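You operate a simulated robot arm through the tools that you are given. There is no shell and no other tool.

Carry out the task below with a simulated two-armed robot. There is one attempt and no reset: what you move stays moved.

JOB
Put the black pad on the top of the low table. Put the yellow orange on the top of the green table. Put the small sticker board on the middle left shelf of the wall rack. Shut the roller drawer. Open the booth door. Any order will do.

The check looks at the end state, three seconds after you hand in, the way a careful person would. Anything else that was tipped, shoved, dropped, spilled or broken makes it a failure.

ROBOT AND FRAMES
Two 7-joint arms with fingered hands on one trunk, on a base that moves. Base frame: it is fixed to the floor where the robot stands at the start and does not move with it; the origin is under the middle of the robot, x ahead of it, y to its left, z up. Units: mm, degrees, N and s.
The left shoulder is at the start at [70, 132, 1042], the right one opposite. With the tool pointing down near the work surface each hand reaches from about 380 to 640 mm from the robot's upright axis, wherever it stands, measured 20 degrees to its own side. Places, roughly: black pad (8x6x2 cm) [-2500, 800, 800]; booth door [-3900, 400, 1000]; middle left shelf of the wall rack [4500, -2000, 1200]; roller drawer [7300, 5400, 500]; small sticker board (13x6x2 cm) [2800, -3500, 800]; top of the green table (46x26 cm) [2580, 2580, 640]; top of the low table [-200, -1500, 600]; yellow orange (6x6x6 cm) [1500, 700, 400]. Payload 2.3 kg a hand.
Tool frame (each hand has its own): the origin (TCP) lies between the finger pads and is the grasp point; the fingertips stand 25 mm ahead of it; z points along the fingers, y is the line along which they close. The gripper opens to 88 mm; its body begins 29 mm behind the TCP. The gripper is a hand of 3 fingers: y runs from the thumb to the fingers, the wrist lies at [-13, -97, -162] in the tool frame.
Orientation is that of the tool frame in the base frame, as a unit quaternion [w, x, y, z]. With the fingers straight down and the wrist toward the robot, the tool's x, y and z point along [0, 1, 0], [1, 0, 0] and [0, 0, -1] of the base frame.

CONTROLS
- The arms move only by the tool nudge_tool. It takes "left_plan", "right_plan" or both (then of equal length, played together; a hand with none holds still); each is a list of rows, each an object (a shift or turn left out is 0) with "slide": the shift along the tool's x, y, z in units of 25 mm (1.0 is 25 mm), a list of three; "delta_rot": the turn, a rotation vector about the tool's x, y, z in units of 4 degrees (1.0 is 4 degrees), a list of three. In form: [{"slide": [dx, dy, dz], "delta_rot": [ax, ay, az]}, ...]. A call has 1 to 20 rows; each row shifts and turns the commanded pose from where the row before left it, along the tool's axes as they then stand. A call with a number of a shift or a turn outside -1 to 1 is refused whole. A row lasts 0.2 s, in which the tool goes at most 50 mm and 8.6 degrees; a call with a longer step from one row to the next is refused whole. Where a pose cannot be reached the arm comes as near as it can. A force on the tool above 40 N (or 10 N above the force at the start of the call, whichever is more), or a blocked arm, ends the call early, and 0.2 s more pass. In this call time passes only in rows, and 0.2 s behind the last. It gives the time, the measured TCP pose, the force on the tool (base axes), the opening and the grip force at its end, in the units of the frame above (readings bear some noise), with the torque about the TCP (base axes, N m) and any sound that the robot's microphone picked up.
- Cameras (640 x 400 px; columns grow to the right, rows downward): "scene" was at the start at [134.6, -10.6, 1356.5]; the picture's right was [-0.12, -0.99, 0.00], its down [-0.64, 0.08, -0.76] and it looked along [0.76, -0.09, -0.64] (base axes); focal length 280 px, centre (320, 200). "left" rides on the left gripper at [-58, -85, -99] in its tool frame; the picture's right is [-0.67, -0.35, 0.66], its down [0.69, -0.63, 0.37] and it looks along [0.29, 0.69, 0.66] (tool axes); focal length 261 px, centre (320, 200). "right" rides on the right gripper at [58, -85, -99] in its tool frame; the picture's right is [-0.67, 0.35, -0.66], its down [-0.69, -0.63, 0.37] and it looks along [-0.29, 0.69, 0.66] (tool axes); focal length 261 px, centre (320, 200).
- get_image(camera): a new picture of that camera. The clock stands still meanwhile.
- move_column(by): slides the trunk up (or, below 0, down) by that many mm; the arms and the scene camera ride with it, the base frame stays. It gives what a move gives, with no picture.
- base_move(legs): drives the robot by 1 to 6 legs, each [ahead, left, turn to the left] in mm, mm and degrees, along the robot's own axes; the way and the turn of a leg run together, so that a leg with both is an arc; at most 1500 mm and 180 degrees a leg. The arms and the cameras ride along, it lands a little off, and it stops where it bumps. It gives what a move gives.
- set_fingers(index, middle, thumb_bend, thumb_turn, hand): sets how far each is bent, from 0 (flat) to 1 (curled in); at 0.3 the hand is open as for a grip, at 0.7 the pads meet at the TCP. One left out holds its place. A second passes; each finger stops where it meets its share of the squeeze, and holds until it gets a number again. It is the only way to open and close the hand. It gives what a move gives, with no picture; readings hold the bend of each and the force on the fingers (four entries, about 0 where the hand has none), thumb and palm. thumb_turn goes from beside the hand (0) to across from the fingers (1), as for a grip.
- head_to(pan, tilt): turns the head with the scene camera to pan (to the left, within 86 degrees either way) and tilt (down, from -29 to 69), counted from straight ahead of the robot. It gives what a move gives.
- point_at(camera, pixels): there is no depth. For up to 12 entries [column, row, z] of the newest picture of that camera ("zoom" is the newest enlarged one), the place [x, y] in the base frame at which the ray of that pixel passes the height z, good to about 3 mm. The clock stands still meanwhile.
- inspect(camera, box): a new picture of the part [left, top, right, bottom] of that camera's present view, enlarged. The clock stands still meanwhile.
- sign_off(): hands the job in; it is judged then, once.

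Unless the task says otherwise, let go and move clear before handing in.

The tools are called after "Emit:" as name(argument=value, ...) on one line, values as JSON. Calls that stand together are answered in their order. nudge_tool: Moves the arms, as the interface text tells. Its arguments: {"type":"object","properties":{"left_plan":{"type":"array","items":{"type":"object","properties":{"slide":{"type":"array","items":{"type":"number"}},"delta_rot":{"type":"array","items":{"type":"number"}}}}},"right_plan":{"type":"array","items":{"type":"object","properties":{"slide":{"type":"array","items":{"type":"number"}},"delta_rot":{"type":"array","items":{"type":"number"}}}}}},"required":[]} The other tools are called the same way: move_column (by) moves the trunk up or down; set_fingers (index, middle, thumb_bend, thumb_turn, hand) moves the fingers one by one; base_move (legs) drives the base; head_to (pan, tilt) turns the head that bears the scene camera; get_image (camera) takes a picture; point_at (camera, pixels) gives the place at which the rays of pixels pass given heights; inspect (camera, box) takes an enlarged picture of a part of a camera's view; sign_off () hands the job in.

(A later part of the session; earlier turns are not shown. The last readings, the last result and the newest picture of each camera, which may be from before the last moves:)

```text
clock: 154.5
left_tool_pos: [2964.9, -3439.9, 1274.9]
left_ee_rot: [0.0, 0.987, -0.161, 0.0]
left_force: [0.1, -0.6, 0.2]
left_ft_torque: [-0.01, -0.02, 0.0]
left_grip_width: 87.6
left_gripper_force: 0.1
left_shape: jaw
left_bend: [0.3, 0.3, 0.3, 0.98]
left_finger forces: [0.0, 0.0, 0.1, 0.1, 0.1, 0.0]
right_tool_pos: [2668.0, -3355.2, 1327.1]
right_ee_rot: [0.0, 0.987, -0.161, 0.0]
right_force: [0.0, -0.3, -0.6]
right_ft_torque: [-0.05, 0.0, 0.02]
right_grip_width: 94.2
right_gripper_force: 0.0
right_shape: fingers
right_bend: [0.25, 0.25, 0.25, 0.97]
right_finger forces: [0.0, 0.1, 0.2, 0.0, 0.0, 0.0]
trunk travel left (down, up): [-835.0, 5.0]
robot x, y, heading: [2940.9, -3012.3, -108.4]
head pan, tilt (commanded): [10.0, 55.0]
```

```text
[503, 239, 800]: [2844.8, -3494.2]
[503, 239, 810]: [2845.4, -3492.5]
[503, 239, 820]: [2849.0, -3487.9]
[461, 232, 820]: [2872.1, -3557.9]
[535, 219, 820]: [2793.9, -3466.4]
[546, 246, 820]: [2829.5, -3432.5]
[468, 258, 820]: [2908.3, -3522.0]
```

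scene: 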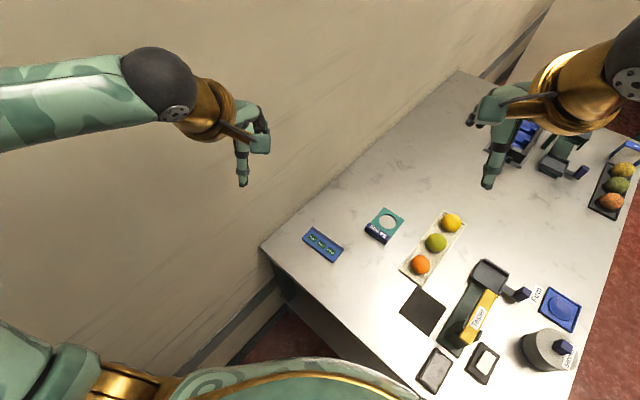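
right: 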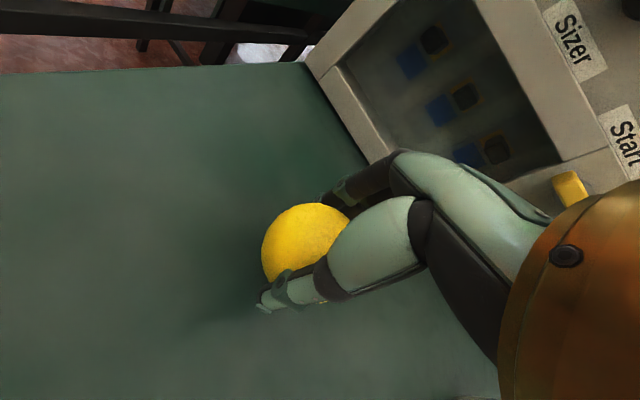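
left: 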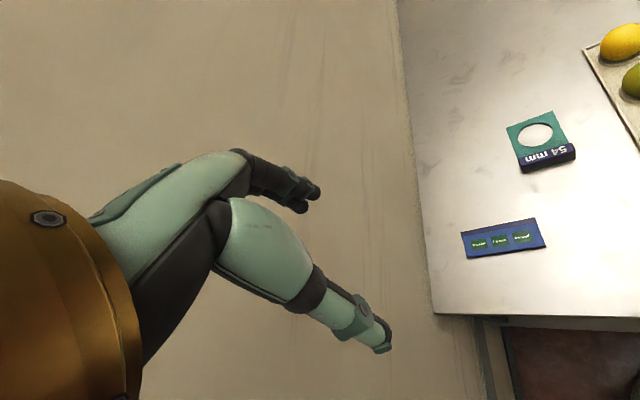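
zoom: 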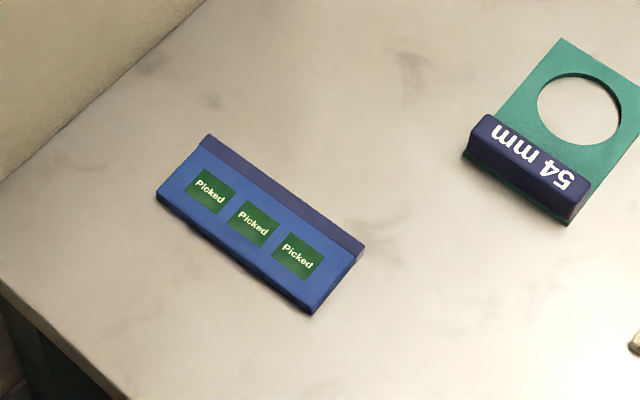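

The board's centre is at about (2850,-3497), its long side along heading -49°, so I must close across its 6 cm width. I will shift the left hand over it, turn the hand about 31° clockwise, and lower the trunk 300 mm.

Emit:
nudge_tool(left_plan=[{"slide": [-0.73, 0.73, 0]}, {"slide": [-0.73, 0.73, 0]}, {"slide": [-0.73, 0.73, 0]}, {"slide": [-0.73, 0.73, 0]}, {"slide": [-0.73, 0.73, 0]}, {"delta_rot": [0, 0, 0.96]}, {"delta_rot": [0, 0, 0.96]}, {"delta_rot": [0, 0, 0.96]}, {"delta_rot": [0, 0, 0.96]}, {"delta_rot": [0, 0, 0.96]}, {"delta_rot": [0, 0, 0.96]}, {"delta_rot": [0, 0, 0.96]}, {"delta_rot": [0, 0, 0.96]}])

Emit:
move_column(by=-300)

Emit:
get_image(camera="left")

Emit:
get_image(camera="scene")

```text
clock: 157.3
left_tool_pos: [2850.7, -3497.7, 1274.4]
left_ee_rot: [0.0, 0.909, -0.417, 0.0]
left_force: [0.1, -0.4, 0.0]
left_ft_torque: [-0.01, 0.01, -0.04]
left_grip_width: 87.8
left_gripper_force: 0.0
left_shape: jaw
left_bend: [0.3, 0.3, 0.3, 0.98]
left_finger forces: [0.0, 0.0, 0.1, 0.1, 0.0, 0.1]
right_tool_pos: [2668.8, -3354.3, 1326.0]
right_ee_rot: [0.001, 0.987, -0.161, 0.0]
right_force: [-0.3, -0.9, 0.1]
right_ft_torque: [-0.01, 0.01, -0.01]
right_grip_width: 93.9
right_gripper_force: 0.1
right_shape: fingers
right_bend: [0.25, 0.25, 0.25, 0.97]
right_finger forces: [0.1, 0.0, 0.0, 0.0, 0.0, 0.1]
trunk travel left (down, up): [-835.0, 5.0]
robot x, y, heading: [2940.0, -3009.2, -108.6]
head pan, tilt (commanded): [10.0, 55.0]
```

```text
clock: 160.3
left_tool_pos: [2850.2, -3497.7, 975.2]
left_ee_rot: [0.001, 0.909, -0.417, -0.001]
left_force: [0.4, 0.0, 0.0]
left_ft_torque: [0.03, -0.03, 0.04]
left_grip_width: 87.5
left_gripper_force: 0.0
left_shape: jaw
left_bend: [0.3, 0.3, 0.3, 0.98]
left_finger forces: [0.0, 0.0, 0.0, 0.0, 0.0, 0.0]
right_tool_pos: [2668.7, -3354.6, 1026.4]
right_ee_rot: [0.0, 0.987, -0.162, 0.0]
right_force: [0.0, -0.4, -0.5]
right_ft_torque: [0.01, 0.04, 0.04]
right_grip_width: 94.3
right_gripper_force: 0.1
right_shape: fingers
right_bend: [0.25, 0.25, 0.25, 0.97]
right_finger forces: [0.1, 0.0, 0.0, 0.0, 0.0, 0.0]
trunk travel left (down, up): [-535.0, 305.0]
robot x, y, heading: [2939.2, -3013.0, -108.6]
head pan, tilt (commanded): [10.0, 55.0]
```

```text
taken
```

left: 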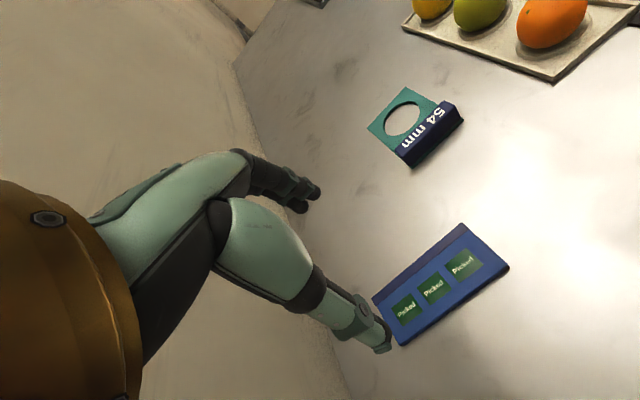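

```text
taken
```

scene: 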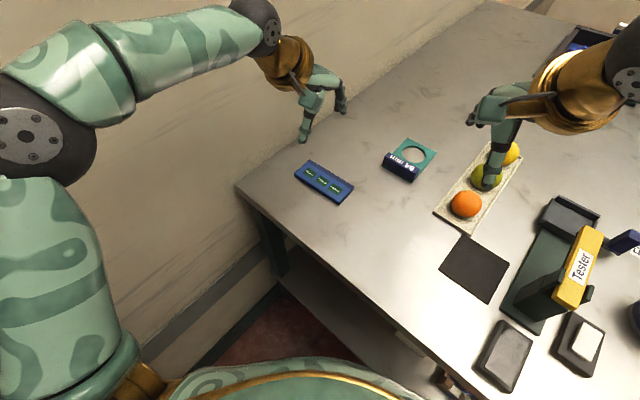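

The hand is above the board; the board's centre shows near (437,285) in the hand camera. I will measure its corners precisely from both cameras.

Emit:
inspect(camera="left", box=[360, 210, 520, 350])

Emit:
point_at(camera="left", pixels=[[461, 225, 818], [509, 268, 812], [400, 346, 812], [372, 300, 818], [437, 285, 815]])

Emit:
inspect(camera="scene", box=[280, 140, 380, 220])

Emit:
point_at(camera="scene", pixels=[[311, 161, 818], [295, 171, 812], [340, 203, 812], [354, 188, 818], [324, 181, 815]])

```text
2.86 times, centred on (440, 280) of left
```

zoom: 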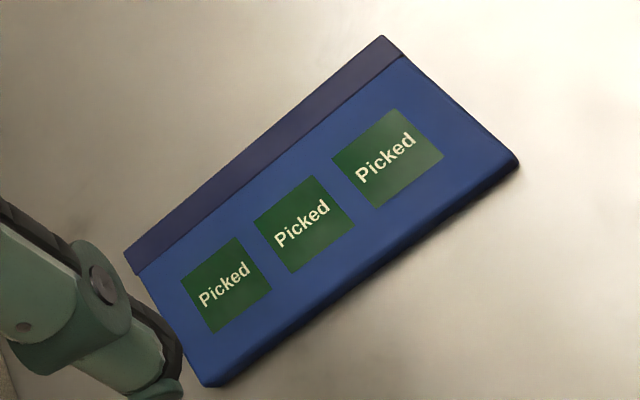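

```text
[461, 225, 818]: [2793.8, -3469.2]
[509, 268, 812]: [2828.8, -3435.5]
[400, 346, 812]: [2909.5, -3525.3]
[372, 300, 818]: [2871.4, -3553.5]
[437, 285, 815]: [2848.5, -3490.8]
```

```text
5.00 times, centred on (330, 180) of scene
```

zoom: 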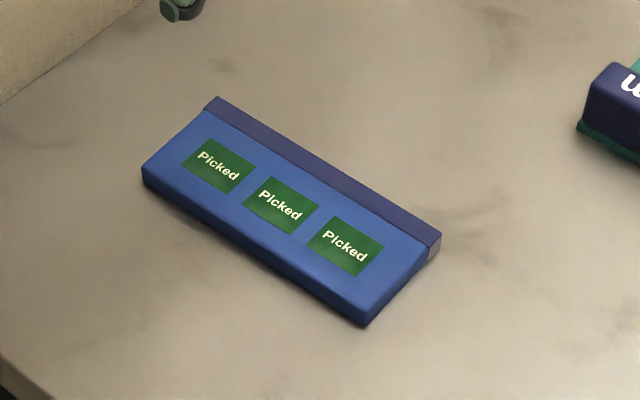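

```text
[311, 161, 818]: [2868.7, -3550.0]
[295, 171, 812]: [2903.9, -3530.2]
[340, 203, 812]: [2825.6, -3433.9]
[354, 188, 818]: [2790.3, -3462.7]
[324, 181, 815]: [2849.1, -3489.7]
```

Both cameras agree the centre is at about (2849,-3495), within 3 mm of the tool axis. I will lower the hand to 835 and check.

Emit:
nudge_tool(left_plan=[{"slide": [0, 0, 0.9]}, {"slide": [0, 0, 0.9]}, {"slide": [0, 0, 0.9]}, {"slide": [0, 0, 0.9]}, {"slide": [0, 0, 0.7]}, {"slide": [0, 0, 0.6]}, {"slide": [0, 0, 0.5]}])

Emit:
get_image(camera="left")

Emit:
inspect(camera="scene", box=[250, 100, 410, 220])

```text
clock: 161.9
left_tool_pos: [2850.5, -3497.8, 839.6]
left_ee_rot: [0.001, 0.909, -0.417, 0.0]
left_force: [0.7, 0.4, 0.6]
left_ft_torque: [0.0, -0.01, -0.03]
left_grip_width: 87.6
left_gripper_force: 0.0
left_shape: jaw
left_bend: [0.3, 0.3, 0.3, 0.98]
left_finger forces: [0.1, 0.0, 0.0, 0.1, 0.0, 0.0]
right_tool_pos: [2668.1, -3353.9, 1026.3]
right_ee_rot: [0.0, 0.987, -0.162, 0.0]
right_force: [-0.9, 0.1, -1.4]
right_ft_torque: [0.01, 0.04, 0.0]
right_grip_width: 94.1
right_gripper_force: 0.1
right_shape: fingers
right_bend: [0.25, 0.25, 0.25, 0.97]
right_finger forces: [0.0, 0.0, 0.0, 0.1, 0.0, 0.0]
trunk travel left (down, up): [-535.0, 305.0]
robot x, y, heading: [2935.5, -3008.2, -108.5]
head pan, tilt (commanded): [10.0, 55.0]
```

```text
taken
```

left: 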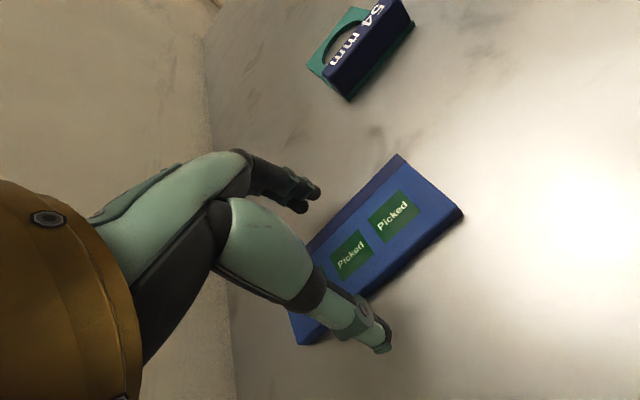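

```text
3.33 times, centred on (330, 160) of scene
```

zoom: 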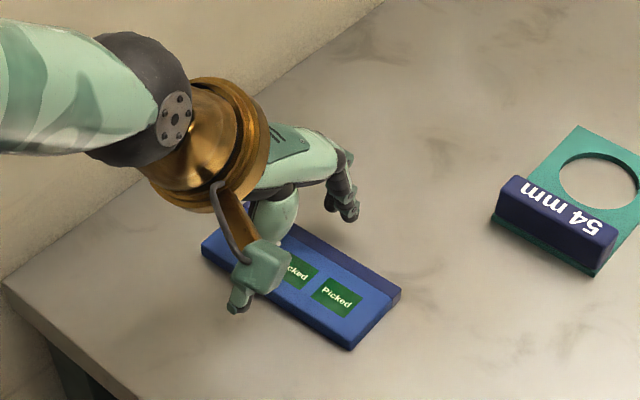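

Thumb and fingers straddle the board's width. I will lower the last 10 mm in small steps, watching for contact with the table.

Emit:
nudge_tool(left_plan=[{"slide": [0, 0, 0.2]}])

Emit:
nudge_tool(left_plan=[{"slide": [0, 0, 0.16]}])

Emit:
inspect(camera="left", box=[240, 140, 480, 370])

```text
clock: 162.3
left_tool_pos: [2851.3, -3498.3, 833.6]
left_ee_rot: [0.0, 0.909, -0.416, 0.0]
left_force: [-0.5, 0.1, -0.3]
left_ft_torque: [-0.03, -0.01, 0.01]
left_grip_width: 88.1
left_gripper_force: 0.0
left_shape: jaw
left_bend: [0.3, 0.3, 0.3, 0.98]
left_finger forces: [0.1, 0.0, 0.1, 0.1, 0.0, 0.0]
right_tool_pos: [2669.0, -3353.9, 1025.7]
right_ee_rot: [0.0, 0.987, -0.162, 0.0]
right_force: [0.3, 0.1, -0.5]
right_ft_torque: [0.01, 0.01, 0.02]
right_grip_width: 94.0
right_gripper_force: 0.0
right_shape: fingers
right_bend: [0.25, 0.25, 0.25, 0.97]
right_finger forces: [0.0, 0.0, 0.0, 0.0, 0.0, 0.1]
trunk travel left (down, up): [-535.0, 305.0]
robot x, y, heading: [2934.2, -3007.7, -108.6]
head pan, tilt (commanded): [10.0, 55.0]
```

```text
clock: 162.7
left_tool_pos: [2850.7, -3497.7, 831.2]
left_ee_rot: [0.0, 0.909, -0.417, 0.0]
left_force: [0.2, 1.5, -0.4]
left_ft_torque: [0.03, 0.0, -0.01]
left_grip_width: 87.7
left_gripper_force: 0.1
left_shape: jaw
left_bend: [0.3, 0.3, 0.3, 0.98]
left_finger forces: [0.0, 0.0, 0.0, 0.1, 0.1, 0.1]
right_tool_pos: [2668.2, -3355.1, 1025.6]
right_ee_rot: [0.0, 0.987, -0.162, 0.0]
right_force: [-0.2, -0.5, -1.0]
right_ft_torque: [0.01, 0.0, -0.01]
right_grip_width: 94.2
right_gripper_force: 0.1
right_shape: fingers
right_bend: [0.25, 0.25, 0.25, 0.97]
right_finger forces: [0.0, 0.0, 0.0, 0.0, 0.1, 0.0]
trunk travel left (down, up): [-535.0, 305.0]
robot x, y, heading: [2942.2, -3009.6, -108.6]
head pan, tilt (commanded): [10.0, 55.0]
```

```text
1.74 times, centred on (360, 255) of left
```

zoom: 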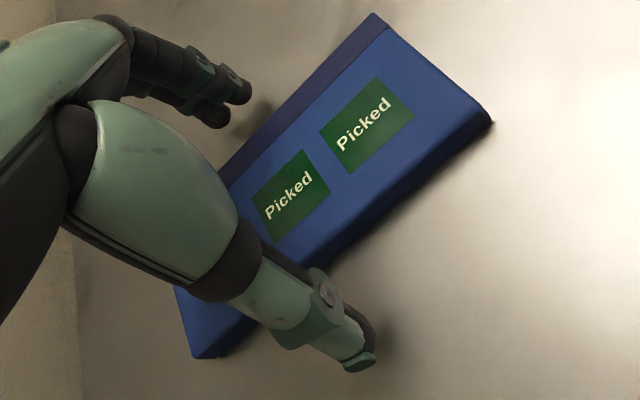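

No contact yet at z = 831 and the digits sit on both sides of the board. Two more small steps.

Emit:
nudge_tool(left_plan=[{"slide": [0, 0, 0.1]}])

Emit:
nudge_tool(left_plan=[{"slide": [0, 0, 0.1]}])

```text
clock: 163.1
left_tool_pos: [2850.1, -3498.3, 827.4]
left_ee_rot: [0.0, 0.909, -0.417, 0.0]
left_force: [0.3, -0.2, -0.1]
left_ft_torque: [0.0, -0.03, -0.01]
left_grip_width: 87.8
left_gripper_force: 0.1
left_shape: jaw
left_bend: [0.3, 0.3, 0.3, 0.98]
left_finger forces: [0.0, 0.1, 0.0, 0.1, 0.0, 0.0]
right_tool_pos: [2669.8, -3355.0, 1027.2]
right_ee_rot: [0.0, 0.987, -0.162, 0.0]
right_force: [-0.5, -0.1, 0.3]
right_ft_torque: [0.0, -0.01, -0.04]
right_grip_width: 94.1
right_gripper_force: 0.1
right_shape: fingers
right_bend: [0.25, 0.25, 0.25, 0.97]
right_finger forces: [0.1, 0.0, 0.0, 0.0, 0.1, 0.0]
trunk travel left (down, up): [-535.0, 305.0]
robot x, y, heading: [2937.7, -3008.4, -108.6]
head pan, tilt (commanded): [10.0, 55.0]
```

```text
clock: 163.5
left_tool_pos: [2850.6, -3498.2, 825.3]
left_ee_rot: [0.0, 0.909, -0.417, 0.0]
left_force: [0.0, -0.1, -0.4]
left_ft_torque: [0.03, 0.0, 0.02]
left_grip_width: 87.7
left_gripper_force: 0.1
left_shape: jaw
left_bend: [0.3, 0.3, 0.3, 0.98]
left_finger forces: [0.0, 0.0, 0.0, 0.1, 0.1, 0.1]
right_tool_pos: [2668.5, -3354.6, 1026.6]
right_ee_rot: [-0.001, 0.987, -0.161, 0.0]
right_force: [0.4, -1.2, 0.0]
right_ft_torque: [0.0, 0.03, 0.02]
right_grip_width: 94.1
right_gripper_force: 0.0
right_shape: fingers
right_bend: [0.25, 0.25, 0.25, 0.97]
right_finger forces: [0.0, 0.0, 0.0, 0.0, 0.0, 0.1]
trunk travel left (down, up): [-535.0, 305.0]
robot x, y, heading: [2941.0, -3009.5, -108.4]
head pan, tilt (commanded): [10.0, 55.0]
```

Still free at 825. Two more 2 mm steps to get the tips nearly on the table.

Emit:
nudge_tool(left_plan=[{"slide": [0, 0, 0.1]}])

Emit:
nudge_tool(left_plan=[{"slide": [0, 0, 0.1]}])

Emit:
inspect(camera="left", box=[240, 140, 480, 370])

```text
clock: 163.9
left_tool_pos: [2851.0, -3498.1, 825.0]
left_ee_rot: [0.002, 0.909, -0.416, 0.0]
left_force: [1.7, -0.2, 6.3]
left_ft_torque: [-0.27, 0.18, 0.04]
left_grip_width: 87.7
left_gripper_force: 0.1
left_shape: jaw
left_bend: [0.3, 0.3, 0.3, 0.98]
left_finger forces: [0.0, 6.5, 0.0, 0.0, 0.0, 0.0]
right_tool_pos: [2668.9, -3352.9, 1026.3]
right_ee_rot: [0.0, 0.987, -0.161, 0.0]
right_force: [-0.4, -0.2, 0.2]
right_ft_torque: [-0.04, 0.0, -0.01]
right_grip_width: 94.1
right_gripper_force: 0.1
right_shape: fingers
right_bend: [0.25, 0.25, 0.25, 0.97]
right_finger forces: [0.0, 0.0, 0.0, 0.1, 0.1, 0.0]
trunk travel left (down, up): [-535.0, 305.0]
robot x, y, heading: [2939.2, -3013.2, -108.5]
head pan, tilt (commanded): [10.0, 55.0]
```

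```text
clock: 164.3
left_tool_pos: [2851.5, -3497.8, 822.5]
left_ee_rot: [0.004, 0.909, -0.416, 0.0]
left_force: [2.7, 0.1, 15.0]
left_ft_torque: [-0.57, 0.43, 0.04]
left_grip_width: 86.7
left_gripper_force: 0.1
left_shape: jaw
left_bend: [0.3, 0.3, 0.3, 0.98]
left_finger forces: [0.1, 13.9, 0.0, 0.0, 0.5, 0.0]
right_tool_pos: [2669.4, -3350.8, 1028.1]
right_ee_rot: [0.002, 0.987, -0.16, 0.0]
right_force: [0.1, 1.1, -0.6]
right_ft_torque: [0.01, 0.04, -0.02]
right_grip_width: 94.2
right_gripper_force: 0.0
right_shape: fingers
right_bend: [0.25, 0.25, 0.25, 0.97]
right_finger forces: [0.0, 0.1, 0.0, 0.0, 0.0, 0.0]
trunk travel left (down, up): [-535.0, 305.0]
robot x, y, heading: [2939.8, -3006.4, -108.4]
head pan, tilt (commanded): [10.0, 55.0]
```

```text
1.74 times, centred on (360, 255) of left
```

zoom: 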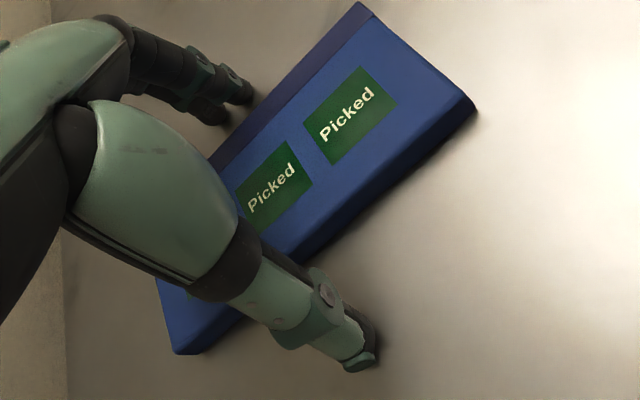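

The middle finger touched the table (15 N), so the surface is at 800 as expected. I will back off 4 mm and close the hand on the board.

Emit:
nudge_tool(left_plan=[{"slide": [0, 0, -0.24]}])

Emit:
set_fingers(hand="left", index=0.42, middle=0.42, thumb_bend=0.42)

Emit:
inspect(camera="left", box=[240, 140, 480, 370])

```text
clock: 164.7
left_tool_pos: [2851.7, -3497.4, 825.8]
left_ee_rot: [0.0, 0.909, -0.417, 0.0]
left_force: [0.2, -0.9, 0.6]
left_ft_torque: [-0.02, 0.0, 0.04]
left_grip_width: 87.9
left_gripper_force: 0.2
left_shape: jaw
left_bend: [0.3, 0.3, 0.3, 0.98]
left_finger forces: [0.0, 0.7, 0.0, 0.1, 0.0, 0.0]
right_tool_pos: [2667.8, -3355.4, 1026.4]
right_ee_rot: [0.0, 0.987, -0.161, 0.0]
right_force: [-0.3, -0.4, 0.6]
right_ft_torque: [0.0, 0.01, -0.02]
right_grip_width: 94.1
right_gripper_force: 0.1
right_shape: fingers
right_bend: [0.25, 0.25, 0.25, 0.97]
right_finger forces: [0.0, 0.0, 0.0, 0.0, 0.0, 0.0]
trunk travel left (down, up): [-535.0, 305.0]
robot x, y, heading: [2936.4, -3011.3, -108.8]
head pan, tilt (commanded): [10.0, 55.0]
```

```text
clock: 165.7
left_tool_pos: [2849.8, -3497.5, 827.2]
left_ee_rot: [0.002, 0.909, -0.417, 0.0]
left_force: [-2.5, -1.9, 8.7]
left_ft_torque: [-0.35, 0.28, -0.03]
left_grip_width: 59.6
left_gripper_force: 4.2
left_shape: fingers
left_bend: [0.42, 0.37, 0.42, 0.98]
left_finger forces: [0.1, 8.4, 0.0, 0.0, 0.0, 0.1]
right_tool_pos: [2668.2, -3353.8, 1027.5]
right_ee_rot: [0.0, 0.987, -0.162, 0.001]
right_force: [0.8, -0.5, -0.4]
right_ft_torque: [0.04, -0.02, 0.02]
right_grip_width: 94.2
right_gripper_force: 0.1
right_shape: fingers
right_bend: [0.25, 0.25, 0.25, 0.97]
right_finger forces: [0.0, 0.0, 0.1, 0.0, 0.1, 0.0]
trunk travel left (down, up): [-535.0, 305.0]
robot x, y, heading: [2939.1, -3013.0, -108.2]
head pan, tilt (commanded): [10.0, 55.0]
```

```text
1.74 times, centred on (360, 255) of left
```

zoom: 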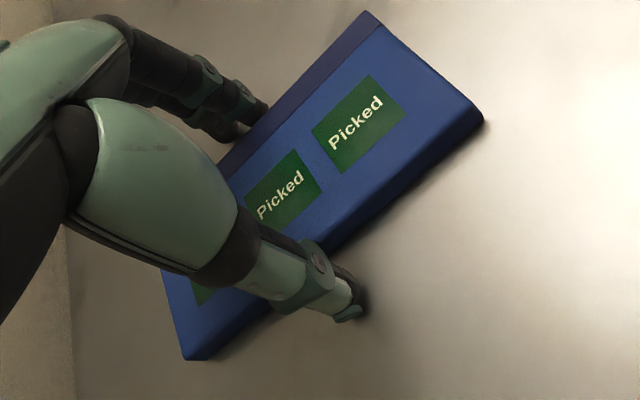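

The middle finger is pressing on the table as it curls (8.7 N upward). I will rise 3 mm and close further.

Emit:
nudge_tool(left_plan=[{"slide": [0, 0, -0.14]}])

Emit:
set_fingers(hand="left", index=0.55, middle=0.55, thumb_bend=0.55)

Emit:
inspect(camera="left", box=[240, 140, 480, 370])

Emit:
inspect(camera="scene", box=[250, 100, 410, 220])

```text
clock: 166.1
left_tool_pos: [2852.1, -3497.0, 827.9]
left_ee_rot: [-0.001, 0.909, -0.417, 0.001]
left_force: [-0.2, 0.5, -0.4]
left_ft_torque: [-0.03, -0.01, -0.01]
left_grip_width: 59.8
left_gripper_force: 0.0
left_shape: fingers
left_bend: [0.42, 0.42, 0.42, 0.98]
left_finger forces: [0.1, 0.0, 0.0, 0.1, 0.0, 0.0]
right_tool_pos: [2669.5, -3355.6, 1026.2]
right_ee_rot: [0.0, 0.987, -0.16, 0.001]
right_force: [-0.1, -0.3, 0.3]
right_ft_torque: [-0.04, -0.01, 0.03]
right_grip_width: 93.9
right_gripper_force: 0.0
right_shape: fingers
right_bend: [0.25, 0.25, 0.25, 0.97]
right_finger forces: [0.0, 0.0, 0.1, 0.1, 0.0, 0.0]
trunk travel left (down, up): [-535.0, 305.0]
robot x, y, heading: [2938.2, -3011.9, -108.6]
head pan, tilt (commanded): [10.0, 55.0]
```

```text
clock: 167.1
left_tool_pos: [2850.6, -3498.5, 829.7]
left_ee_rot: [0.001, 0.909, -0.417, 0.0]
left_force: [-0.3, 0.1, 0.0]
left_ft_torque: [-0.01, 0.01, -0.01]
left_grip_width: 45.7
left_gripper_force: 5.8
left_shape: fingers
left_bend: [0.5, 0.51, 0.48, 0.97]
left_finger forces: [3.3, 2.9, 0.1, 0.1, 6.2, 0.1]
right_tool_pos: [2669.0, -3355.4, 1026.8]
right_ee_rot: [0.0, 0.987, -0.161, 0.001]
right_force: [-0.3, -1.3, -0.5]
right_ft_torque: [0.02, 0.02, 0.0]
right_grip_width: 93.9
right_gripper_force: 0.1
right_shape: fingers
right_bend: [0.25, 0.25, 0.25, 0.97]
right_finger forces: [0.0, 0.1, 0.0, 0.1, 0.0, 0.1]
trunk travel left (down, up): [-535.0, 305.0]
robot x, y, heading: [2937.7, -3012.6, -108.6]
head pan, tilt (commanded): [10.0, 55.0]
```

```text
1.74 times, centred on (360, 255) of left
```

zoom: 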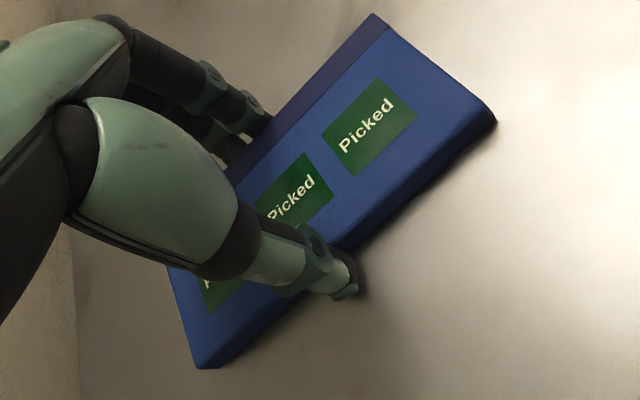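

```text
3.33 times, centred on (330, 160) of scene
```

zoom: 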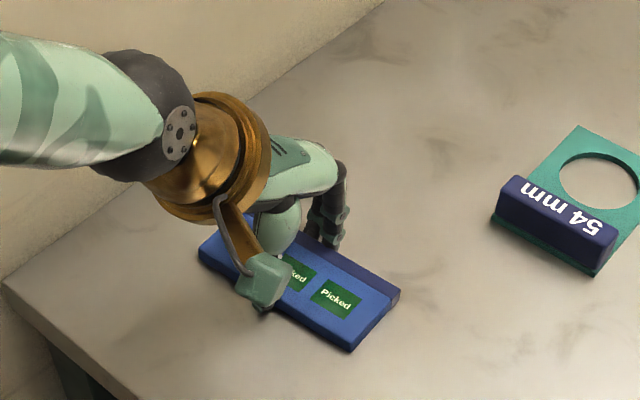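

The grip now holds both sides of the board (5.8 N). I will squeeze a bit more and lift slightly to test.

Emit:
set_fingers(hand="left", index=0.64, middle=0.64, thumb_bend=0.64)

Emit:
nudge_tool(left_plan=[{"slide": [0, 0, -0.4]}, {"slide": [0, 0, -0.4]}, {"slide": [0, 0, -0.4]}])

Emit:
get_image(camera="left")

Emit:
inspect(camera="scene", box=[250, 80, 410, 220])

```text
clock: 168.1
left_tool_pos: [2850.0, -3498.1, 830.4]
left_ee_rot: [0.0, 0.909, -0.416, -0.001]
left_force: [-0.4, -0.1, -0.1]
left_ft_torque: [-0.03, 0.02, -0.01]
left_grip_width: 44.5
left_gripper_force: 13.1
left_shape: fingers
left_bend: [0.53, 0.56, 0.47, 0.96]
left_finger forces: [6.5, 6.9, 0.0, 0.0, 12.5, 0.1]
right_tool_pos: [2669.4, -3355.6, 1027.0]
right_ee_rot: [0.0, 0.987, -0.162, 0.0]
right_force: [0.0, 0.3, 0.7]
right_ft_torque: [-0.01, 0.01, 0.01]
right_grip_width: 94.3
right_gripper_force: 0.1
right_shape: fingers
right_bend: [0.25, 0.25, 0.25, 0.97]
right_finger forces: [0.0, 0.0, 0.0, 0.0, 0.1, 0.0]
trunk travel left (down, up): [-535.0, 305.0]
robot x, y, heading: [2936.7, -3013.6, -108.6]
head pan, tilt (commanded): [10.0, 55.0]
```

```text
clock: 168.9
left_tool_pos: [2850.6, -3499.1, 859.3]
left_ee_rot: [0.0, 0.909, -0.416, 0.0]
left_force: [0.5, -0.7, -1.2]
left_ft_torque: [-0.03, 0.02, 0.0]
left_grip_width: 45.0
left_gripper_force: 12.7
left_shape: fingers
left_bend: [0.53, 0.56, 0.47, 0.96]
left_finger forces: [6.5, 5.9, 0.1, 0.1, 12.6, 0.0]
right_tool_pos: [2669.6, -3354.7, 1027.2]
right_ee_rot: [0.001, 0.987, -0.161, 0.0]
right_force: [0.3, -1.1, 0.0]
right_ft_torque: [0.01, -0.03, 0.0]
right_grip_width: 94.4
right_gripper_force: 0.0
right_shape: fingers
right_bend: [0.25, 0.25, 0.25, 0.97]
right_finger forces: [0.0, 0.0, 0.0, 0.0, 0.1, 0.0]
trunk travel left (down, up): [-535.0, 305.0]
robot x, y, heading: [2937.3, -3010.2, -108.8]
head pan, tilt (commanded): [10.0, 55.0]
```

```text
taken
```

left: 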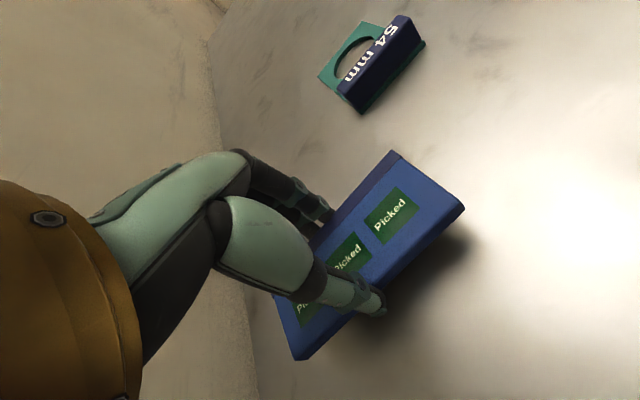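

```text
2.86 times, centred on (330, 150) of scene
```

zoom: 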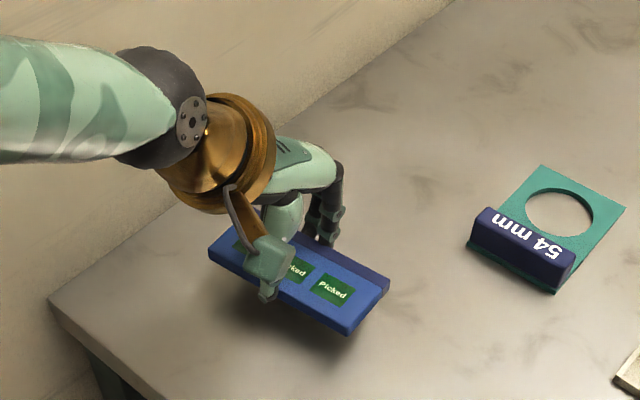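

The board hangs level and securely. I will raise the trunk 300 mm and back out the way I came, then head for the rack.

Emit:
move_column(by=300)

Emit:
base_move(legs=[[-255, -267, 0], [-255, -266, 0], [0, 0, 57]])

Emit:
head_to(pan=25, tilt=15)

Emit:
get_image(camera="scene")

```text
clock: 171.9
left_tool_pos: [2851.5, -3499.6, 1159.4]
left_ee_rot: [0.0, 0.909, -0.416, -0.001]
left_force: [-0.5, -0.1, -2.0]
left_ft_torque: [-0.01, 0.0, 0.03]
left_grip_width: 44.9
left_gripper_force: 13.1
left_shape: fingers
left_bend: [0.53, 0.56, 0.47, 0.96]
left_finger forces: [6.5, 6.0, 0.0, 0.0, 12.5, 0.0]
right_tool_pos: [2668.2, -3355.2, 1326.1]
right_ee_rot: [0.0, 0.987, -0.162, 0.0]
right_force: [-0.5, -0.2, 0.0]
right_ft_torque: [-0.02, -0.01, -0.01]
right_grip_width: 94.0
right_gripper_force: 0.1
right_shape: fingers
right_bend: [0.25, 0.25, 0.25, 0.97]
right_finger forces: [0.0, 0.1, 0.0, 0.1, 0.1, 0.0]
trunk travel left (down, up): [-835.0, 5.0]
robot x, y, heading: [2938.8, -3010.4, -108.5]
head pan, tilt (commanded): [10.0, 55.0]
```

```text
clock: 178.8
left_tool_pos: [2960.5, -2694.2, 1159.2]
left_ee_rot: [0.0, 0.998, 0.068, 0.0]
left_force: [0.1, 0.4, -2.1]
left_ft_torque: [-0.02, -0.02, 0.01]
left_grip_width: 44.6
left_gripper_force: 12.7
left_shape: fingers
left_bend: [0.53, 0.57, 0.47, 0.96]
left_finger forces: [6.5, 5.9, 0.0, 0.0, 12.4, 0.1]
right_tool_pos: [2740.1, -2768.7, 1326.6]
right_ee_rot: [0.0, 0.944, 0.33, 0.0]
right_force: [-0.3, 0.1, 0.6]
right_ft_torque: [0.0, -0.01, 0.0]
right_grip_width: 94.1
right_gripper_force: 0.1
right_shape: fingers
right_bend: [0.25, 0.25, 0.25, 0.97]
right_finger forces: [0.0, 0.1, 0.0, 0.0, 0.1, 0.1]
trunk travel left (down, up): [-835.0, 5.0]
robot x, y, heading: [2593.7, -2357.3, -51.3]
head pan, tilt (commanded): [10.0, 55.0]
```

```text
clock: 179.8
left_tool_pos: [2961.4, -2693.9, 1159.5]
left_ee_rot: [0.001, 0.998, 0.069, 0.0]
left_force: [0.9, 0.1, -1.6]
left_ft_torque: [-0.04, -0.04, -0.03]
left_grip_width: 44.8
left_gripper_force: 12.5
left_shape: fingers
left_bend: [0.53, 0.57, 0.47, 0.96]
left_finger forces: [6.5, 6.0, 0.1, 0.1, 12.3, 0.0]
right_tool_pos: [2740.1, -2768.8, 1325.8]
right_ee_rot: [0.001, 0.944, 0.329, 0.0]
right_force: [-0.6, 0.2, -0.5]
right_ft_torque: [0.0, -0.02, 0.01]
right_grip_width: 94.0
right_gripper_force: 0.0
right_shape: fingers
right_bend: [0.25, 0.25, 0.25, 0.97]
right_finger forces: [0.1, 0.1, 0.0, 0.0, 0.0, 0.0]
trunk travel left (down, up): [-835.0, 5.0]
robot x, y, heading: [2596.1, -2354.9, -51.4]
head pan, tilt (commanded): [25.0, 15.0]
```

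```text
taken
```

scene: 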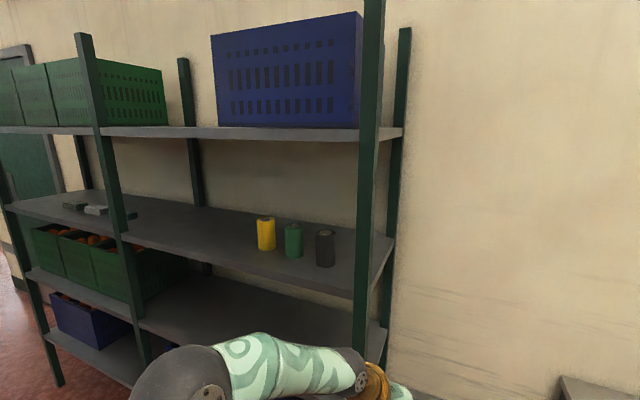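

The middle shelf (with the cups in its right bay) has a few small flat things at (95,208) in the left bay, with free room beside them. I will drive sideways along the rack at a safe distance, in two parts.

Emit:
base_move(legs=[[0, 790, 0]])

Emit:
get_image(camera="scene")

Emit:
head_to(pan=80, tilt=30)

Emit:
get_image(camera="scene")

```text
clock: 184.1
left_tool_pos: [3579.3, -2196.3, 1159.8]
left_ee_rot: [0.0, 0.997, 0.072, 0.001]
left_force: [0.3, -0.2, -2.1]
left_ft_torque: [-0.02, -0.02, 0.01]
left_grip_width: 44.6
left_gripper_force: 12.2
left_shape: fingers
left_bend: [0.53, 0.57, 0.47, 0.96]
left_finger forces: [6.6, 5.9, 0.0, 0.1, 12.3, 0.1]
right_tool_pos: [3360.4, -2273.3, 1325.2]
right_ee_rot: [0.0, 0.943, 0.333, 0.001]
right_force: [-0.5, -1.0, 0.2]
right_ft_torque: [0.02, -0.01, -0.03]
right_grip_width: 94.0
right_gripper_force: 0.1
right_shape: fingers
right_bend: [0.25, 0.25, 0.25, 0.97]
right_finger forces: [0.0, 0.1, 0.0, 0.0, 0.0, 0.0]
trunk travel left (down, up): [-835.0, 5.0]
robot x, y, heading: [3213.2, -1859.0, -51.0]
head pan, tilt (commanded): [25.0, 15.0]
```

```text
taken
```

scene: 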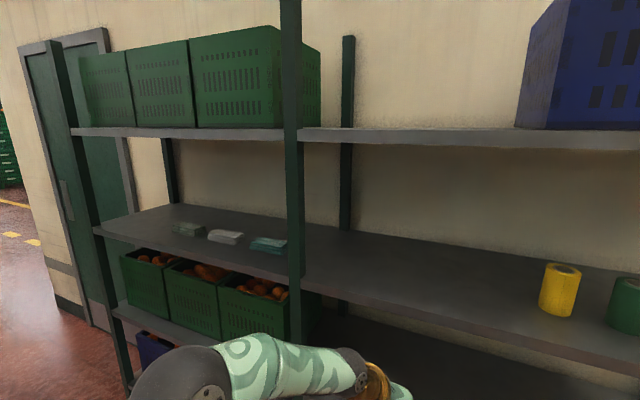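

```text
clock: 185.3
left_tool_pos: [3580.1, -2195.6, 1159.2]
left_ee_rot: [0.001, 0.997, 0.071, 0.0]
left_force: [-0.4, 0.1, -0.6]
left_ft_torque: [-0.02, 0.02, 0.01]
left_grip_width: 44.9
left_gripper_force: 12.2
left_shape: fingers
left_bend: [0.53, 0.57, 0.47, 0.96]
left_finger forces: [6.5, 5.8, 0.1, 0.0, 12.5, 0.1]
right_tool_pos: [3358.9, -2272.7, 1326.5]
right_ee_rot: [0.001, 0.943, 0.333, 0.001]
right_force: [0.6, -1.1, -0.4]
right_ft_torque: [0.04, 0.02, 0.02]
right_grip_width: 94.2
right_gripper_force: 0.0
right_shape: fingers
right_bend: [0.25, 0.25, 0.25, 0.97]
right_finger forces: [0.1, 0.0, 0.0, 0.0, 0.0, 0.1]
trunk travel left (down, up): [-835.0, 5.0]
robot x, y, heading: [3213.3, -1857.3, -51.2]
head pan, tilt (commanded): [80.0, 30.0]
```

```text
taken
```

scene: 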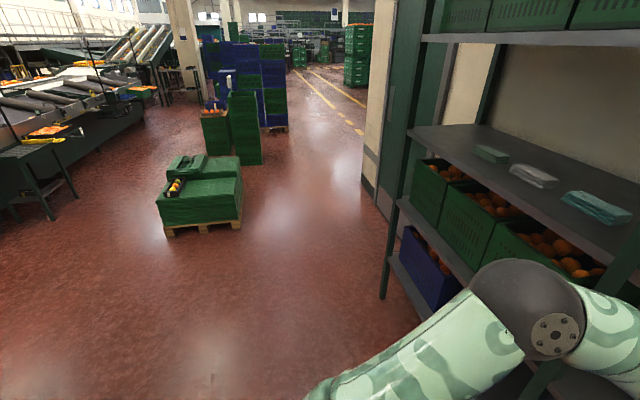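

The floor to the left is open, and the middle-left shelf carries three small packs at (490,155), (532,175) and (597,205). I will continue along the rack and then look straight at the shelf.

Emit:
base_move(legs=[[0, 785, 0]])

Emit:
head_to(pan=10, tilt=20)

Emit:
get_image(camera="scene")

```text
clock: 189.6
left_tool_pos: [4187.5, -1706.9, 1159.7]
left_ee_rot: [0.0, 0.998, 0.07, 0.002]
left_force: [-0.4, 0.3, -2.0]
left_ft_torque: [-0.03, -0.05, -0.01]
left_grip_width: 45.0
left_gripper_force: 12.6
left_shape: fingers
left_bend: [0.53, 0.57, 0.47, 0.96]
left_finger forces: [6.5, 5.8, 0.0, 0.0, 12.4, 0.0]
right_tool_pos: [3969.1, -1783.3, 1324.8]
right_ee_rot: [0.0, 0.943, 0.332, 0.0]
right_force: [-0.1, 0.1, -0.4]
right_ft_torque: [0.0, -0.02, 0.03]
right_grip_width: 94.3
right_gripper_force: 0.1
right_shape: fingers
right_bend: [0.25, 0.25, 0.25, 0.97]
right_finger forces: [0.1, 0.0, 0.0, 0.0, 0.0, 0.1]
trunk travel left (down, up): [-835.0, 5.0]
robot x, y, heading: [3825.7, -1366.4, -51.5]
head pan, tilt (commanded): [80.0, 30.0]
```

```text
clock: 191.0
left_tool_pos: [4188.7, -1706.4, 1160.3]
left_ee_rot: [0.0, 0.998, 0.071, -0.001]
left_force: [0.4, -0.1, -2.1]
left_ft_torque: [-0.03, -0.04, 0.02]
left_grip_width: 45.0
left_gripper_force: 12.8
left_shape: fingers
left_bend: [0.53, 0.57, 0.47, 0.96]
left_finger forces: [6.5, 5.9, 0.1, 0.0, 12.4, 0.0]
right_tool_pos: [3969.8, -1781.2, 1326.8]
right_ee_rot: [0.0, 0.944, 0.331, 0.0]
right_force: [-0.1, -1.4, 0.0]
right_ft_torque: [-0.01, -0.01, 0.02]
right_grip_width: 94.2
right_gripper_force: 0.1
right_shape: fingers
right_bend: [0.25, 0.25, 0.25, 0.97]
right_finger forces: [0.0, 0.0, 0.0, 0.1, 0.0, 0.1]
trunk travel left (down, up): [-835.0, 5.0]
robot x, y, heading: [3826.1, -1368.7, -51.0]
head pan, tilt (commanded): [10.0, 20.0]
```

```text
taken
```

scene: 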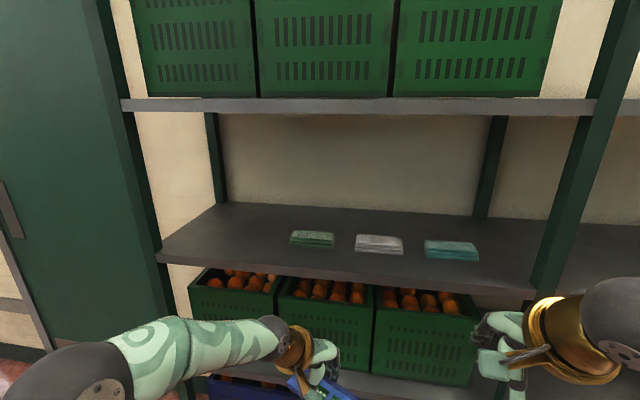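

The middle-left shelf is directly ahead: packs at (312,239), (378,244), (452,249), and free surface at its left around (235,235). I will measure the shelf's edges to find its height.

Emit:
point_at(camera="scene", pixels=[[160, 253, 1200], [535, 285, 1200], [218, 204, 1200], [480, 216, 1200], [312, 242, 1200], [378, 248, 1200], [452, 254, 1200], [235, 235, 1200], [125, 100, 1650], [590, 100, 1650], [160, 253, 1150], [535, 285, 1150]])

Emit:
inspect(camera="scene", box=[130, 180, 400, 320])

Emit:
get_image(camera="left")

```text
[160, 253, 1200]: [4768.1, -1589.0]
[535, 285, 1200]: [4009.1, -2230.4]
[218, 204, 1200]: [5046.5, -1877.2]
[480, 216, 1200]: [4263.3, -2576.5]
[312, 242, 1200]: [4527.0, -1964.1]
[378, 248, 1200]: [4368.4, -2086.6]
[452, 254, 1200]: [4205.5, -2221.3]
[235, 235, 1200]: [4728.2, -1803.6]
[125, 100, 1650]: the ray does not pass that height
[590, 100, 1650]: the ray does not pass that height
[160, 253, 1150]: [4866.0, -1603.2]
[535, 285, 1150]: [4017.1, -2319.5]
```

```text
2.37 times, centred on (265, 250) of scene
```

zoom: 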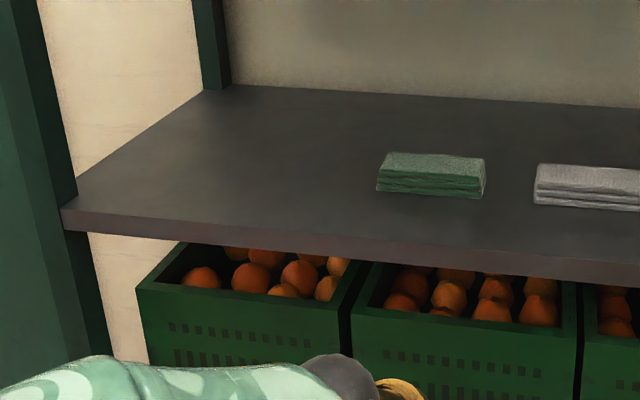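

```text
taken
```

left: 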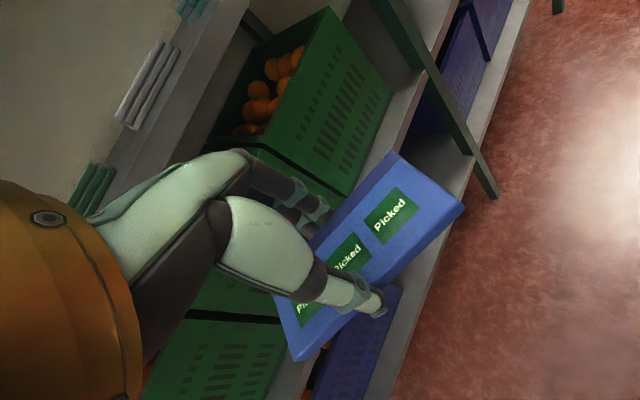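

The shelf top is at z ≈ 1200, 400 mm deep, with the upper shelf about 360 mm above; the left third (around (4703,-1797)) is free. I will shift 282 mm left, square the left hand and raise it to about 1260, and draw the right hand back so it stays out of the rack.

Emit:
base_move(legs=[[0, 282, 0]])

Emit:
nudge_tool(left_plan=[{"delta_rot": [0, 0, -0.96]}, {"delta_rot": [0, 0, -0.96]}, {"delta_rot": [0, 0, -0.96]}, {"delta_rot": [0, 0, -0.96]}, {"delta_rot": [0, 0, -0.96]}, {"delta_rot": [0, 0, -0.96]}, {"delta_rot": [0, 0, -0.96]}, {"delta_rot": [0, 0, -0.96]}, {"slide": [0.6, 0, -1]}, {"slide": [0.6, 0, -1]}, {"slide": [0.6, 0, -1]}, {"slide": [0.6, 0, -1]}], right_plan=[{"slide": [0, -0.5, 0]}, {"slide": [0, -0.5, 0]}, {"slide": [0, -0.5, 0]}, {"slide": [0, -0.5, 0]}, {"slide": [0, -0.5, 0]}, {"slide": [0, -0.5, 0]}, {"slide": [0, -0.5, 0]}, {"slide": [0, -0.5, 0]}, {"slide": [0, -0.5, 0]}, {"slide": [0, -0.5, 0]}, {"slide": [0, -0.5, 0]}, {"slide": [0, 0, 0]}])

Emit:
get_image(camera="scene")

```text
clock: 192.9
left_tool_pos: [4405.4, -1533.2, 1159.7]
left_ee_rot: [-0.001, 0.998, 0.068, 0.001]
left_force: [0.1, 0.0, -1.6]
left_ft_torque: [0.01, 0.03, 0.02]
left_grip_width: 44.8
left_gripper_force: 12.8
left_shape: fingers
left_bend: [0.53, 0.57, 0.47, 0.96]
left_finger forces: [6.5, 5.8, 0.0, 0.1, 12.3, 0.1]
right_tool_pos: [4184.9, -1608.0, 1324.7]
right_ee_rot: [-0.001, 0.944, 0.331, 0.002]
right_force: [0.4, -0.4, -0.1]
right_ft_torque: [0.05, 0.02, -0.01]
right_grip_width: 94.0
right_gripper_force: 0.0
right_shape: fingers
right_bend: [0.25, 0.25, 0.25, 0.97]
right_finger forces: [0.0, 0.0, 0.0, 0.0, 0.0, 0.0]
trunk travel left (down, up): [-835.0, 5.0]
robot x, y, heading: [4046.1, -1190.1, -51.5]
head pan, tilt (commanded): [10.0, 20.0]
```

```text
clock: 195.5
left_tool_pos: [4455.9, -1493.6, 1258.9]
left_ee_rot: [0.0, 0.944, 0.33, 0.0]
left_force: [0.3, 0.2, -2.4]
left_ft_torque: [-0.02, 0.02, 0.01]
left_grip_width: 44.7
left_gripper_force: 12.3
left_shape: fingers
left_bend: [0.53, 0.57, 0.47, 0.96]
left_finger forces: [6.5, 5.9, 0.1, 0.1, 12.4, 0.0]
right_tool_pos: [4103.3, -1496.6, 1326.4]
right_ee_rot: [0.0, 0.944, 0.33, 0.0]
right_force: [0.5, -0.9, -1.0]
right_ft_torque: [0.0, 0.0, -0.03]
right_grip_width: 94.1
right_gripper_force: 0.1
right_shape: fingers
right_bend: [0.25, 0.25, 0.25, 0.97]
right_finger forces: [0.0, 0.0, 0.0, 0.1, 0.0, 0.0]
trunk travel left (down, up): [-835.0, 5.0]
robot x, y, heading: [4045.9, -1193.1, -51.6]
head pan, tilt (commanded): [10.0, 20.0]
```

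```text
taken
```

scene: 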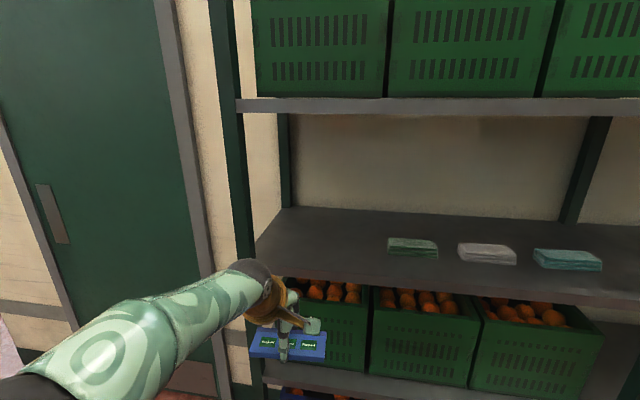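

The left hand is squared at z = 1259 with the board ahead of the free shelf part, and the right hand is drawn in. I will drive forward 250 mm and check clearances.

Emit:
base_move(legs=[[250, 0, 0]])

Emit:
get_image(camera="scene")

Emit:
get_image(camera="left")

```text
clock: 197.4
left_tool_pos: [4608.5, -1685.7, 1260.8]
left_ee_rot: [0.002, 0.944, 0.329, 0.001]
left_force: [-0.3, -0.2, -1.6]
left_ft_torque: [0.03, -0.02, 0.0]
left_grip_width: 44.6
left_gripper_force: 12.3
left_shape: fingers
left_bend: [0.53, 0.57, 0.47, 0.96]
left_finger forces: [6.5, 5.9, 0.0, 0.1, 12.4, 0.0]
right_tool_pos: [4255.2, -1690.9, 1327.4]
right_ee_rot: [0.001, 0.944, 0.33, 0.001]
right_force: [-0.5, 0.9, -0.2]
right_ft_torque: [0.0, -0.01, 0.01]
right_grip_width: 94.2
right_gripper_force: 0.0
right_shape: fingers
right_bend: [0.25, 0.25, 0.25, 0.97]
right_finger forces: [0.0, 0.1, 0.1, 0.0, 0.1, 0.0]
trunk travel left (down, up): [-835.0, 5.0]
robot x, y, heading: [4201.4, -1385.9, -51.6]
head pan, tilt (commanded): [10.0, 20.0]
```

```text
taken
```

scene: 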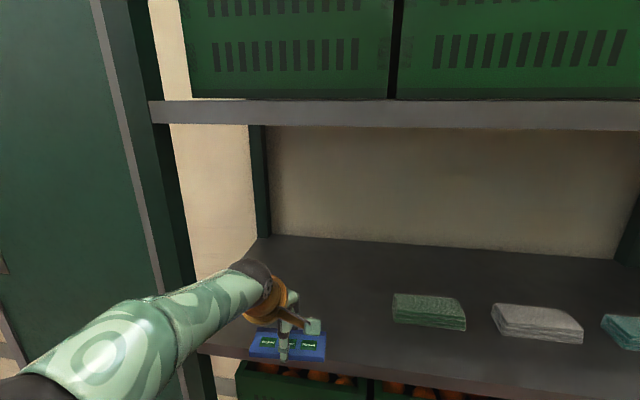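

```text
taken
```

left: 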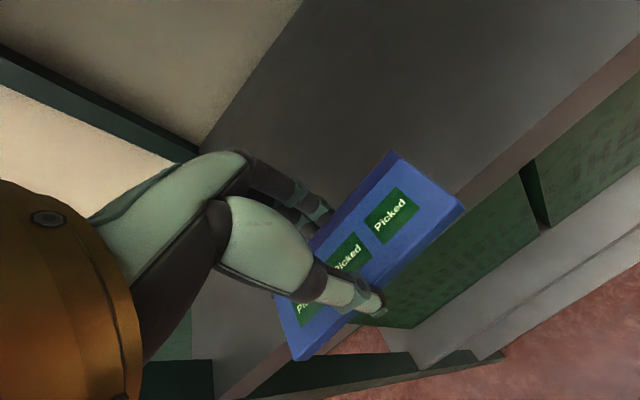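

The board is just at the shelf's front edge, about 30 mm above it, clear of the left post. I will drive 140 mm further in.

Emit:
base_move(legs=[[140, 0, 0]])

Emit:
get_image(camera="scene")

Emit:
get_image(camera="left")

```text
clock: 198.7
left_tool_pos: [4693.3, -1794.6, 1260.0]
left_ee_rot: [0.001, 0.944, 0.33, 0.001]
left_force: [-0.7, 0.9, -1.8]
left_ft_torque: [0.02, 0.0, -0.04]
left_grip_width: 44.7
left_gripper_force: 12.6
left_shape: fingers
left_bend: [0.53, 0.57, 0.47, 0.96]
left_finger forces: [6.5, 5.9, 0.0, 0.0, 12.4, 0.1]
right_tool_pos: [4340.6, -1798.4, 1327.6]
right_ee_rot: [0.002, 0.944, 0.329, 0.001]
right_force: [0.0, -0.1, 0.0]
right_ft_torque: [-0.04, 0.01, 0.0]
right_grip_width: 94.2
right_gripper_force: 0.0
right_shape: fingers
right_bend: [0.25, 0.25, 0.25, 0.97]
right_finger forces: [0.0, 0.0, 0.0, 0.0, 0.0, 0.1]
trunk travel left (down, up): [-835.0, 5.0]
robot x, y, heading: [4290.1, -1497.2, -51.4]
head pan, tilt (commanded): [10.0, 20.0]
```

```text
taken
```

scene: 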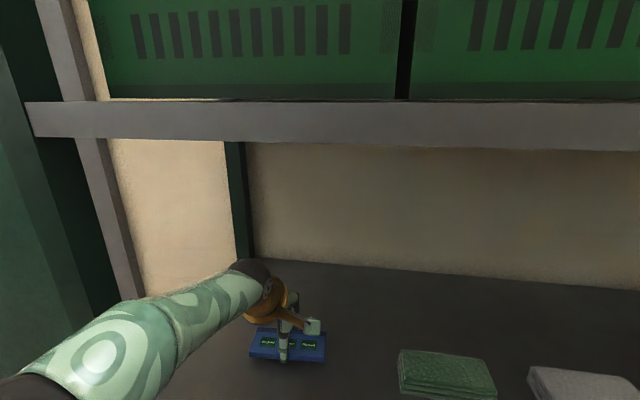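

```text
taken
```

left: 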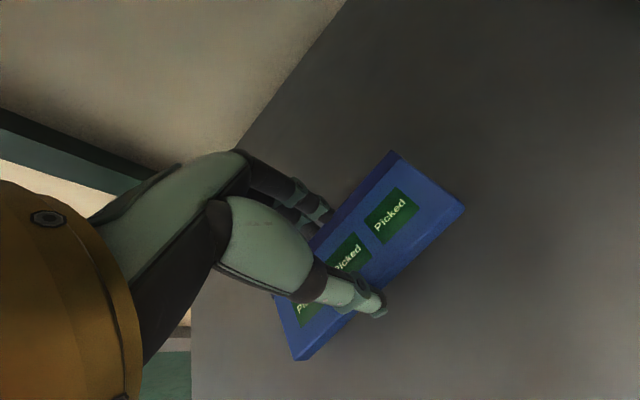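

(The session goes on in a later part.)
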